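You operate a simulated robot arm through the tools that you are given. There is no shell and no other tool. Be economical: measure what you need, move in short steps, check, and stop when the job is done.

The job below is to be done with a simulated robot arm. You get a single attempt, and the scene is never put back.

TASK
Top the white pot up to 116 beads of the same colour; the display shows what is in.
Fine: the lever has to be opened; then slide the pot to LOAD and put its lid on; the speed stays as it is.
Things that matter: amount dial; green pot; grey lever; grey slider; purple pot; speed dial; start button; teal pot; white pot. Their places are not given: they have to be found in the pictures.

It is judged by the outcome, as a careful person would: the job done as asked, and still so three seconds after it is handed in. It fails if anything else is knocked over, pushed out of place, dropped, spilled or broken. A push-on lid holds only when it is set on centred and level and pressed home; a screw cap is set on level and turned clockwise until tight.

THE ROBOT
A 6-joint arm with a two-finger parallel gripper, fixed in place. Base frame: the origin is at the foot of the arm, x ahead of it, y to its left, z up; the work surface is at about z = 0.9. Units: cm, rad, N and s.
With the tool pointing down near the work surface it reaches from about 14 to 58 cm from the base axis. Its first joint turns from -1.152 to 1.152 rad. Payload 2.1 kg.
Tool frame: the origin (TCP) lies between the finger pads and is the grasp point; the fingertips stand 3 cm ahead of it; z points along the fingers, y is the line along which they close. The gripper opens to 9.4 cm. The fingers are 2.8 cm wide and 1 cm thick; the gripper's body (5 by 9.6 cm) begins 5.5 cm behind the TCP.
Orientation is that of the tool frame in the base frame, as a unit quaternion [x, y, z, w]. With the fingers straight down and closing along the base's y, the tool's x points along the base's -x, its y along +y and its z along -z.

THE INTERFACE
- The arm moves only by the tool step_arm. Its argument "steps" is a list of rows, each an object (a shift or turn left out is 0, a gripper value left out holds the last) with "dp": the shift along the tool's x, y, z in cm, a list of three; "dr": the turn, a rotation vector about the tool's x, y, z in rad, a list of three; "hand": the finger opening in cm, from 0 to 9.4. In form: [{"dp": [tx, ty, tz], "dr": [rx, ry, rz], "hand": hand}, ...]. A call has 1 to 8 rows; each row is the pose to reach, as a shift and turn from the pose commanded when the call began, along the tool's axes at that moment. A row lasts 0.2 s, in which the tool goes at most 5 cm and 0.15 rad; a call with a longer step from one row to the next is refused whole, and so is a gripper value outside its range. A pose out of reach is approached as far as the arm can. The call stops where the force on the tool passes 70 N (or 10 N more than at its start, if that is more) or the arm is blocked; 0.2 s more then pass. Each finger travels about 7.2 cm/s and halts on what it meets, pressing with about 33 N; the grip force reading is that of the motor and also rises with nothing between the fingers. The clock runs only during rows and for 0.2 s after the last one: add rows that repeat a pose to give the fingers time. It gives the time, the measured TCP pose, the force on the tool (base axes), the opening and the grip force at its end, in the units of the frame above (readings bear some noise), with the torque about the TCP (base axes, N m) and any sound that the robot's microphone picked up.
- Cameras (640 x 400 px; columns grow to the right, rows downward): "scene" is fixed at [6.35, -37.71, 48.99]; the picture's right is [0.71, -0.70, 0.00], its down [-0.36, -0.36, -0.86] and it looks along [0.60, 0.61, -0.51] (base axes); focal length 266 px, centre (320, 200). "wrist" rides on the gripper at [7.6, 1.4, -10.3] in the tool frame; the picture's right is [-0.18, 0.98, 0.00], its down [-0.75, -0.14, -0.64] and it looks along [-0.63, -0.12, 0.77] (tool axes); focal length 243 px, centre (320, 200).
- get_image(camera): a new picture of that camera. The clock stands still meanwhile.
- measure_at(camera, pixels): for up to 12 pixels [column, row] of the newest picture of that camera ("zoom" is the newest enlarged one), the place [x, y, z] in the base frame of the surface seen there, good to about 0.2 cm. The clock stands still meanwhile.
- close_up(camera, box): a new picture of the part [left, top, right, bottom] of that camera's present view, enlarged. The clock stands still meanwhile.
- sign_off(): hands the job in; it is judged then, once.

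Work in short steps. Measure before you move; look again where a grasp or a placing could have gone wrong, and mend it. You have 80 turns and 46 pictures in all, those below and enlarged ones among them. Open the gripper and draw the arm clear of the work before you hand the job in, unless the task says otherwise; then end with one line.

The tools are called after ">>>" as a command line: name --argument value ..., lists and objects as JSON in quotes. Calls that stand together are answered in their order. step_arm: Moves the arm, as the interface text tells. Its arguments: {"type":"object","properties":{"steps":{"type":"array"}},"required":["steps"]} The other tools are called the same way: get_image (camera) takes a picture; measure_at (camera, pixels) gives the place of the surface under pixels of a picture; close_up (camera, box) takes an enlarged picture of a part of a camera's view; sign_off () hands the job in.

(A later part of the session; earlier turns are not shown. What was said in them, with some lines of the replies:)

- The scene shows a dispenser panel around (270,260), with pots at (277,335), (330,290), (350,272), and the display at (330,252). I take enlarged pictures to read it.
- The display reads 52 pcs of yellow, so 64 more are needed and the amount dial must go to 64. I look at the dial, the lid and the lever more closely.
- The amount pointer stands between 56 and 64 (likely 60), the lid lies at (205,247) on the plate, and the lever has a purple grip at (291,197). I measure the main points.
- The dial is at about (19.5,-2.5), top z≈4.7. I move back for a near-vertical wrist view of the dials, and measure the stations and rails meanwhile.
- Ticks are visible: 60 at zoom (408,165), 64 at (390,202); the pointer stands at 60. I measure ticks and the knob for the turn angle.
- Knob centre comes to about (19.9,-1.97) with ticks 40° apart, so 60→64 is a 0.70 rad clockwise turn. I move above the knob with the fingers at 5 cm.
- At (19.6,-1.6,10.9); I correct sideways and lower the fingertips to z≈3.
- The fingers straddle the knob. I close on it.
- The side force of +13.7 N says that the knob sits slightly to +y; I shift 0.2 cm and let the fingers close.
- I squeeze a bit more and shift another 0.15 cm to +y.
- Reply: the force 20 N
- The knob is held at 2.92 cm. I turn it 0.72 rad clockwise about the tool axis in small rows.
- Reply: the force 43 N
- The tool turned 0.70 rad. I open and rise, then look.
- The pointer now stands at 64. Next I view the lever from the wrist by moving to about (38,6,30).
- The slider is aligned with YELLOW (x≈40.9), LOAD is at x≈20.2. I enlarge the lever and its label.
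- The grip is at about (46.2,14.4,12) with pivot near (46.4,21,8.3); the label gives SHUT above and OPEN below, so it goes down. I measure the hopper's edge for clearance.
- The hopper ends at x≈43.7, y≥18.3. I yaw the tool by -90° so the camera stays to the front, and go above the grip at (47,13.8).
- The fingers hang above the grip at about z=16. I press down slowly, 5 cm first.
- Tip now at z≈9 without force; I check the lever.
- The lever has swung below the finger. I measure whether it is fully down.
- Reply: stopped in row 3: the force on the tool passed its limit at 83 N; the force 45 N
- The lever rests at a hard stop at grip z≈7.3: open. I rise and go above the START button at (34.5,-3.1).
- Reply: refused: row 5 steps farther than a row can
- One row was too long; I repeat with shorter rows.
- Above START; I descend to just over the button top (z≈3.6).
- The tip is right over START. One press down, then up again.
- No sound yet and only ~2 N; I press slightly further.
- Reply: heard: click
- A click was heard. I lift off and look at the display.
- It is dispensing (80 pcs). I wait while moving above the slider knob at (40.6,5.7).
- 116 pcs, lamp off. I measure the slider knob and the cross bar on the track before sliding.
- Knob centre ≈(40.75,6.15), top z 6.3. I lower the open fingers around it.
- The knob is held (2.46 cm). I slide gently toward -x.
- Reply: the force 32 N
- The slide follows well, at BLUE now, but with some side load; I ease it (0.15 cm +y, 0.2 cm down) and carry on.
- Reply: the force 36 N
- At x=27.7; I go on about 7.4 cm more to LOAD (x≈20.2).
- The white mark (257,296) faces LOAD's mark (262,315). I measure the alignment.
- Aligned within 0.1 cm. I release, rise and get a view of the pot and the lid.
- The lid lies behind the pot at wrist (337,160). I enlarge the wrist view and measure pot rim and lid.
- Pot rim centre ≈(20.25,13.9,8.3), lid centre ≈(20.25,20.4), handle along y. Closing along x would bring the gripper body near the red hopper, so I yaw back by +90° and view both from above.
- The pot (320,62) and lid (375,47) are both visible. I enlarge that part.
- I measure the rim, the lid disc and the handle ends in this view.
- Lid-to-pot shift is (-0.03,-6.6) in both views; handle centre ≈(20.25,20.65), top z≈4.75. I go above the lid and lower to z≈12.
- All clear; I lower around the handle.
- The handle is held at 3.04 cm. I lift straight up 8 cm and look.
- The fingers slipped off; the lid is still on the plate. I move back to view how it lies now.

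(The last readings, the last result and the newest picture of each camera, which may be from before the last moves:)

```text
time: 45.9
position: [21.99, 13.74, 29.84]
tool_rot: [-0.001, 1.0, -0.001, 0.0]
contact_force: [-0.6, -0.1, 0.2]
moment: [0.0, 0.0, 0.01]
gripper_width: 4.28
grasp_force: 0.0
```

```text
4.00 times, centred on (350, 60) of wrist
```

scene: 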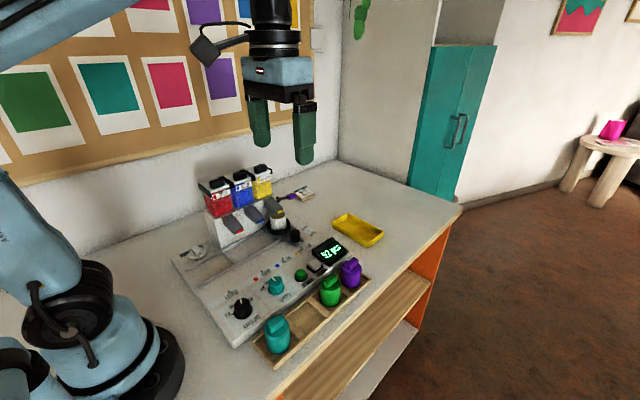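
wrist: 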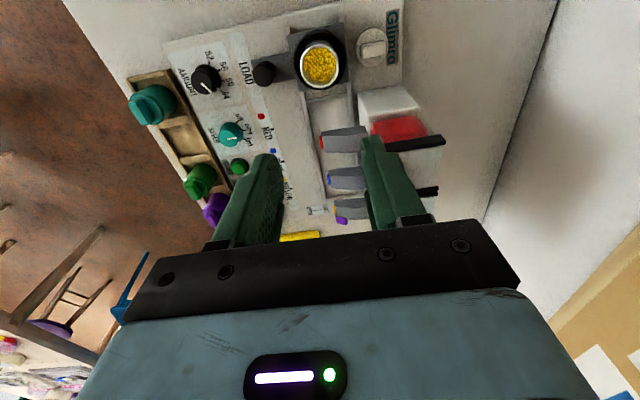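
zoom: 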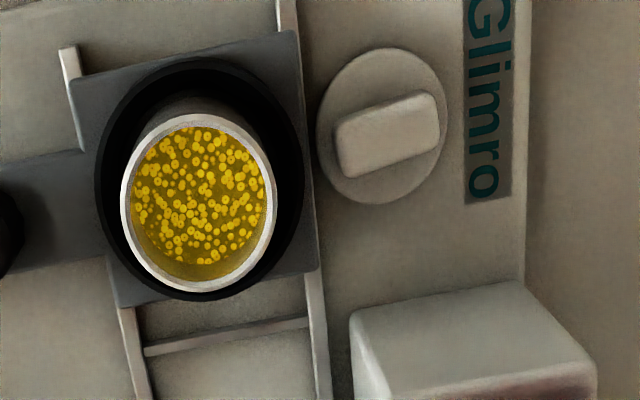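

The lid shifted slightly to -y and yawed ~8°. Gripping across the handle's long sides would be firmer, so I measure the lid and the red hopper's left edge for clearance.

>>> measure_at --camera "zoom" --pixels '[[322, 130], [383, 50], [384, 202], [446, 110], [340, 150], [436, 118], [380, 112], [395, 158], [126, 210], [271, 195], [190, 120], [205, 285]]'

>>> get_image --camera "wrist"

>>> measure_at --camera "wrist" --pixels '[[372, 128], [385, 118], [400, 115], [415, 113], [430, 137], [438, 137], [366, 100], [410, 95], [425, 105]]'

```text
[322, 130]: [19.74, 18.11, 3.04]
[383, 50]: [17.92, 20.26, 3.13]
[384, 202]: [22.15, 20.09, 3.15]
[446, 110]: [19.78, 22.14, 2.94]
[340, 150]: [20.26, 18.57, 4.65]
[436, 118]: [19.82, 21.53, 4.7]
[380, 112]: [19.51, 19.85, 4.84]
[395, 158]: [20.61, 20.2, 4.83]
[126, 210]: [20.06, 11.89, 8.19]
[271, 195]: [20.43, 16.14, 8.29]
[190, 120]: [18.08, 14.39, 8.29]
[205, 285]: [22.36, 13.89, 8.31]
```

```text
12 pictures are left
```

wrist: 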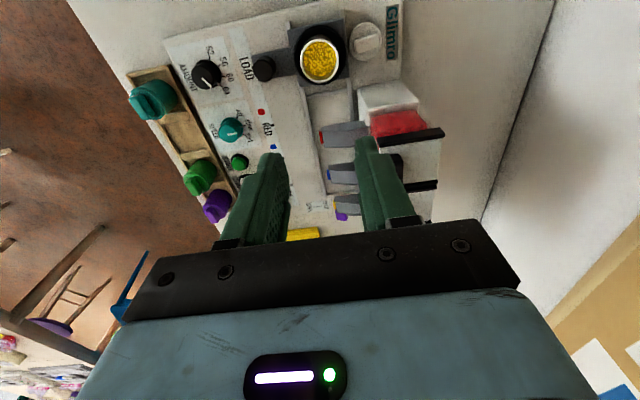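

```text
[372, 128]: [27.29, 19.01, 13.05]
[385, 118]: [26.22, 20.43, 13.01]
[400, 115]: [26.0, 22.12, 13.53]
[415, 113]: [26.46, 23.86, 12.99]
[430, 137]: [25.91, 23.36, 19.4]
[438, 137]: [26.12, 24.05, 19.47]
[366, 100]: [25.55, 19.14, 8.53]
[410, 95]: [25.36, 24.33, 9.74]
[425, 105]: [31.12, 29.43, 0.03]
```

Hopper left edge is at x≈25.7, handle centre ≈(20.05,20.07), tilted 8.5°; a grip across it leaves ~0.5 cm clearance. I yaw by -1.72 rad at height and move above the lid.

>>> step_arm --steps '[{"dp": [0.4, 1.5, 0], "dr": [0, 0, -0.145], "hand": 3.4}, {"dp": [0.8, 3, 0], "dr": [0, 0, -0.29]}, {"dp": [1.2, 4.5, 0], "dr": [0, 0, -0.435]}, {"dp": [1.94, 6.34, 0], "dr": [0, 0, -0.58]}, {"dp": [1.94, 6.34, 0], "dr": [0, 0, -0.725]}, {"dp": [1.94, 6.34, 0], "dr": [0, 0, -0.87]}, {"dp": [1.94, 6.34, 0], "dr": [0, 0, -1.015]}, {"dp": [1.94, 6.34, 0], "dr": [0, 0, -1.15]}]'

>>> step_arm --steps '[{"dr": [0, 0, -0.145]}, {"dr": [0, 0, -0.29]}, {"dr": [0, 0, -0.435]}, {"dr": [0, 0, -0.57]}, {"dr": [0, 0, -0.57]}, {"dr": [0, 0, -0.57]}]'

```text
time: 47.7
position: [19.8, 20.0, 29.63]
tool_rot: [-0.545, 0.838, -0.001, -0.001]
contact_force: [0.5, 0.2, -0.6]
moment: [-0.03, 0.01, 0.0]
gripper_width: 3.4
grasp_force: 0.0
```

```text
time: 49.1
position: [19.83, 20.13, 29.59]
tool_rot: [0.759, -0.651, 0.0, 0.0]
contact_force: [-0.6, 0.3, 0.4]
moment: [-0.01, 0.02, -0.04]
gripper_width: 3.42
grasp_force: 0.1
```

Now I lower to about z=13 and check from the scene.

>>> step_arm --steps '[{"dp": [0, -0.1, 4]}, {"dp": [0, -0.1, 8]}, {"dp": [0, -0.1, 12]}, {"dp": [0, -0.1, 15]}, {"dp": [0, -0.1, 16.5]}, {"dp": [0, -0.1, 16.5]}, {"dp": [0, -0.1, 16.5]}]'

>>> close_up --camera "scene" --box '[135, 160, 275, 280]'

```text
time: 50.7
position: [19.88, 20.23, 13.11]
tool_rot: [0.759, -0.652, 0.001, 0.001]
contact_force: [-0.3, 0.4, 0.2]
moment: [-0.03, 0.03, 0.01]
gripper_width: 3.4
grasp_force: 0.1
```

```text
3.33 times, centred on (205, 220) of scene
```

zoom: 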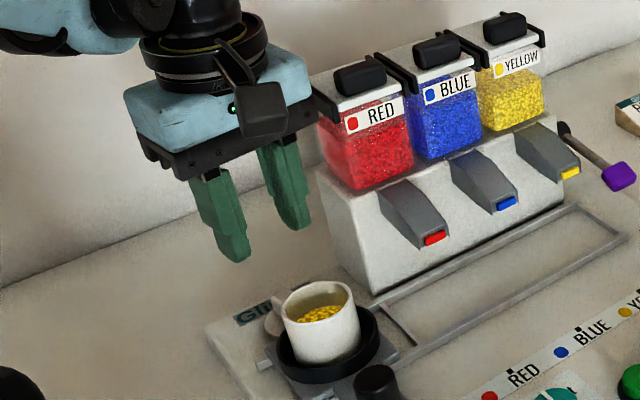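

Clearance is fine. I descend so the tips stand just above the disc (z≈3.4).

>>> step_arm --steps '[{"dp": [0.1, -0.1, 2.5]}, {"dp": [0.1, -0.1, 5]}, {"dp": [0.1, -0.1, 6.2]}, {"dp": [0.1, -0.1, 6.65]}, {"dp": [0.1, -0.1, 6.65]}]'

>>> step_arm --steps '[{"hand": 2.4}, {"hand": 1.4}, {"hand": 0.5}, {"hand": 0.5}, {"hand": 0.5}]'

```text
time: 51.9
position: [19.92, 20.07, 6.61]
tool_rot: [0.759, -0.651, 0.001, 0.001]
contact_force: [-0.3, 0.5, 0.4]
moment: [0.04, -0.05, 0.01]
gripper_width: 3.41
grasp_force: 0.1
```

```text
time: 53.1
position: [20.01, 20.06, 6.55]
tool_rot: [0.759, -0.651, 0.0, 0.001]
contact_force: [0.3, 1.0, -0.3]
moment: [-0.01, -0.01, 0.01]
gripper_width: 1.46
grasp_force: 33.1
```

Held at 1.46 cm, forces near zero. I lift gently.

>>> step_arm --steps '[{"dp": [0, 0, -0.5]}, {"dp": [0, 0, -1.5]}, {"dp": [0, 0, -3]}, {"dp": [0, 0, -5]}, {"dp": [0, 0, -7]}, {"dp": [0, 0, -8.5]}, {"dp": [0, 0, -8.5]}]'

>>> close_up --camera "scene" --box '[155, 180, 255, 280]'

```text
time: 54.7
position: [19.98, 20.04, 15.37]
tool_rot: [0.759, -0.652, 0.0, 0.001]
contact_force: [0.2, -0.5, -0.7]
moment: [0.01, -0.05, 0.04]
gripper_width: 1.44
grasp_force: 33.0
```

```text
4.00 times, centred on (205, 230) of scene
```

zoom: 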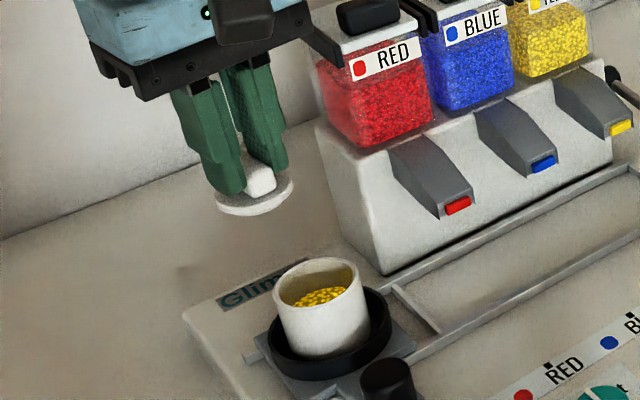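

The lid is held level. I carry it over the pot (shift +0.2,-6.05 in base).

>>> step_arm --steps '[{"dp": [1.5, 0.18, 0]}, {"dp": [3, 0.36, 0]}, {"dp": [4.5, 0.54, 0]}, {"dp": [6.0, 0.73, 0]}, {"dp": [6.0, 0.73, 0]}, {"dp": [6.0, 0.73, 0]}]'

>>> close_up --camera "scene" --box '[185, 210, 265, 290]'

```text
time: 56.1
position: [20.15, 14.0, 15.06]
tool_rot: [0.758, -0.652, 0.0, 0.001]
contact_force: [0.1, -0.1, -0.8]
moment: [0.01, 0.0, 0.01]
gripper_width: 1.45
grasp_force: 32.9
```

```text
5.00 times, centred on (225, 250) of scene
```

zoom: 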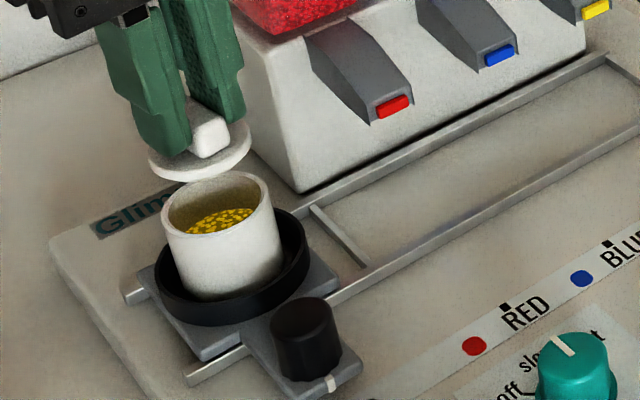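

I measure lid edge and rim points in this view to check the centring.

>>> measure_at --camera "zoom" --pixels '[[152, 160], [249, 132], [190, 176], [225, 168], [248, 150], [165, 224], [273, 200], [215, 232], [250, 222], [225, 173], [215, 122], [205, 150]]'

```text
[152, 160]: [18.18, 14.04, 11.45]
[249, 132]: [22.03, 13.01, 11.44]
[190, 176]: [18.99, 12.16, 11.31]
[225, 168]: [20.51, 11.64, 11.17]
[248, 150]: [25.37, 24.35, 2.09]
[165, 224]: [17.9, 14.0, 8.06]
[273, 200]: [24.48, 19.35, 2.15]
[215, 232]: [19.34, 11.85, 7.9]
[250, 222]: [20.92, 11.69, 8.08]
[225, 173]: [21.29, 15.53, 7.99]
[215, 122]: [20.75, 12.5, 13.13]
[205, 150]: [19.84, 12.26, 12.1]
```

Lid centre ≈(20.2,13.75), pot centre ≈(20.1,13.85): within 0.1 cm. I trim 0.05 and lower until the lid touches.

>>> step_arm --steps '[{"dp": [-0.05, 0.05, 1]}, {"dp": [-0.05, 0.05, 2]}, {"dp": [-0.05, 0.05, 2.4]}, {"dp": [-0.05, 0.05, 2.6]}, {"dp": [-0.05, 0.05, 2.8]}]'

```text
time: 57.3
position: [20.05, 13.98, 12.23]
tool_rot: [0.758, -0.652, 0.0, 0.0]
contact_force: [-0.1, -0.1, -0.4]
moment: [-0.01, 0.0, 0.01]
gripper_width: 1.47
grasp_force: 32.8
```

No contact yet at z=12.23; I go on in fine steps.

>>> step_arm --steps '[{"dp": [0, 0, 0.15]}, {"dp": [0, 0, 0.3]}, {"dp": [0, 0, 0.45]}, {"dp": [0, 0, 0.55]}]'

>>> close_up --camera "scene" --box '[185, 210, 265, 290]'

```text
time: 58.3
position: [20.09, 14.13, 11.68]
tool_rot: [0.759, -0.651, 0.001, 0.001]
contact_force: [1.1, 3.3, 33.7]
moment: [0.12, -0.04, 0.04]
gripper_width: 1.47
grasp_force: 32.8
```

```text
5.00 times, centred on (225, 250) of scene
```

zoom: 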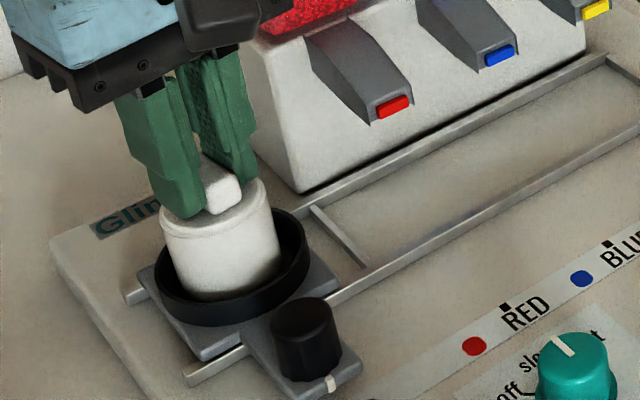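

The lid sits centred and level, with 34 N. I press it home a bit harder.

>>> step_arm --steps '[{"dp": [0, 0, 0.1]}, {"dp": [0, 0, 0.2]}, {"dp": [0, 0, 0.3]}, {"dp": [0, 0, 0.4]}, {"dp": [0, 0, 0.4]}]'

```text
time: 59.4
position: [20.13, 13.91, 11.4]
tool_rot: [0.759, -0.652, 0.001, 0.003]
contact_force: [-1.1, -1.0, 21.0]
moment: [-0.06, 0.05, -0.01]
gripper_width: 1.45
grasp_force: 33.2
stopped in row 5: the force on the tool passed its limit at 74 N (the readings are from after the stop); the commanded pose is now the measured one
```

The press ended at 74 N. I release, rise and inspect the seat.

>>> step_arm --steps '[{"hand": 2.2}, {"hand": 3}, {"dp": [0, 0, -2]}, {"dp": [0, 0, -5]}, {"dp": [0, 0, -8]}, {"dp": [0, 0, -8]}]'

>>> close_up --camera "scene" --box '[185, 225, 255, 290]'

```text
time: 60.8
position: [20.24, 14.08, 19.43]
tool_rot: [0.758, -0.652, 0.001, 0.002]
contact_force: [0.7, -0.1, -0.3]
moment: [-0.01, 0.01, 0.03]
gripper_width: 3.02
grasp_force: 0.1
heard: snap
```

```text
6.15 times, centred on (220, 258) of scene
```

zoom: 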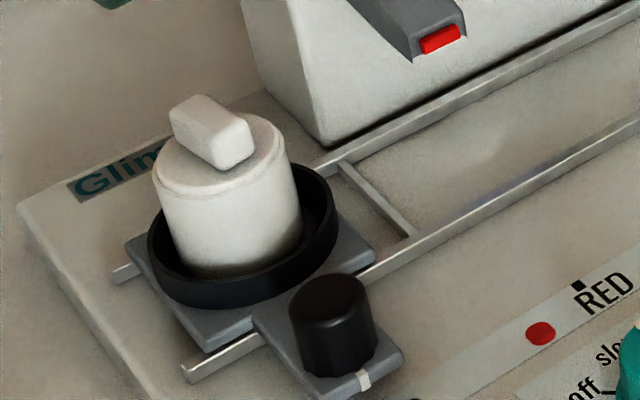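

A snap was heard, and the lid lies flush. I check the level by measuring the disc, and the slide's mark.

>>> measure_at --camera "zoom" --pixels '[[160, 165], [215, 185], [270, 160], [278, 140], [255, 122], [363, 378], [364, 384]]'

>>> step_arm --steps '[{"dp": [2, 0, -4]}, {"dp": [4, -2, -8]}, {"dp": [6, -5, -10]}, {"dp": [9, -8, -12]}, {"dp": [12, -10, -12]}, {"dp": [14, -10, -12]}, {"dp": [14, -10, -12]}]'

>>> get_image --camera "scene"

>>> close_up --camera "scene" --box '[180, 180, 360, 320]'

```text
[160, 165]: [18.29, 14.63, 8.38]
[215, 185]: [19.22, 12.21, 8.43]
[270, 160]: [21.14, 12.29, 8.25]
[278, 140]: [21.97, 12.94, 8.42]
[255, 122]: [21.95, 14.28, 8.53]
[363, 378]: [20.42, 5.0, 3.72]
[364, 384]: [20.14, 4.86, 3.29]
```

```text
time: 62.4
position: [31.87, 1.74, 31.36]
tool_rot: [0.758, -0.652, 0.002, 0.002]
contact_force: [-0.7, -0.2, 0.3]
moment: [-0.01, 0.03, 0.01]
gripper_width: 2.98
grasp_force: 0.0
```

```text
6 pictures are left
```

scene: 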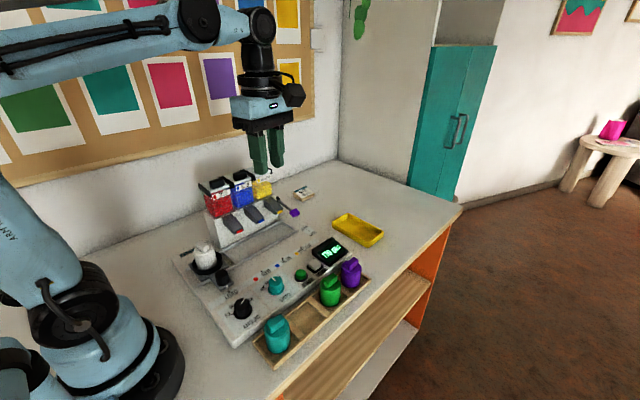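

```text
2.86 times, centred on (270, 250) of scene
```

zoom: 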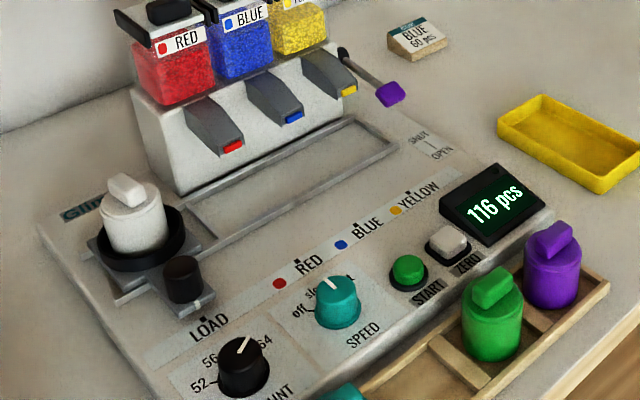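

Everything is in place: the display reads 116 pcs, the lever is open, the slider is at LOAD, the lid is on level at z≈8.4, the speed dial is unchanged and the arm is clear. I hand the job in.

>>> sign_off

```text
The job is handed in.
```

The white pot now holds 116 yellow beads by the display and sits at LOAD with its lid snapped on; the lever is open and I did not touch the speed dial.
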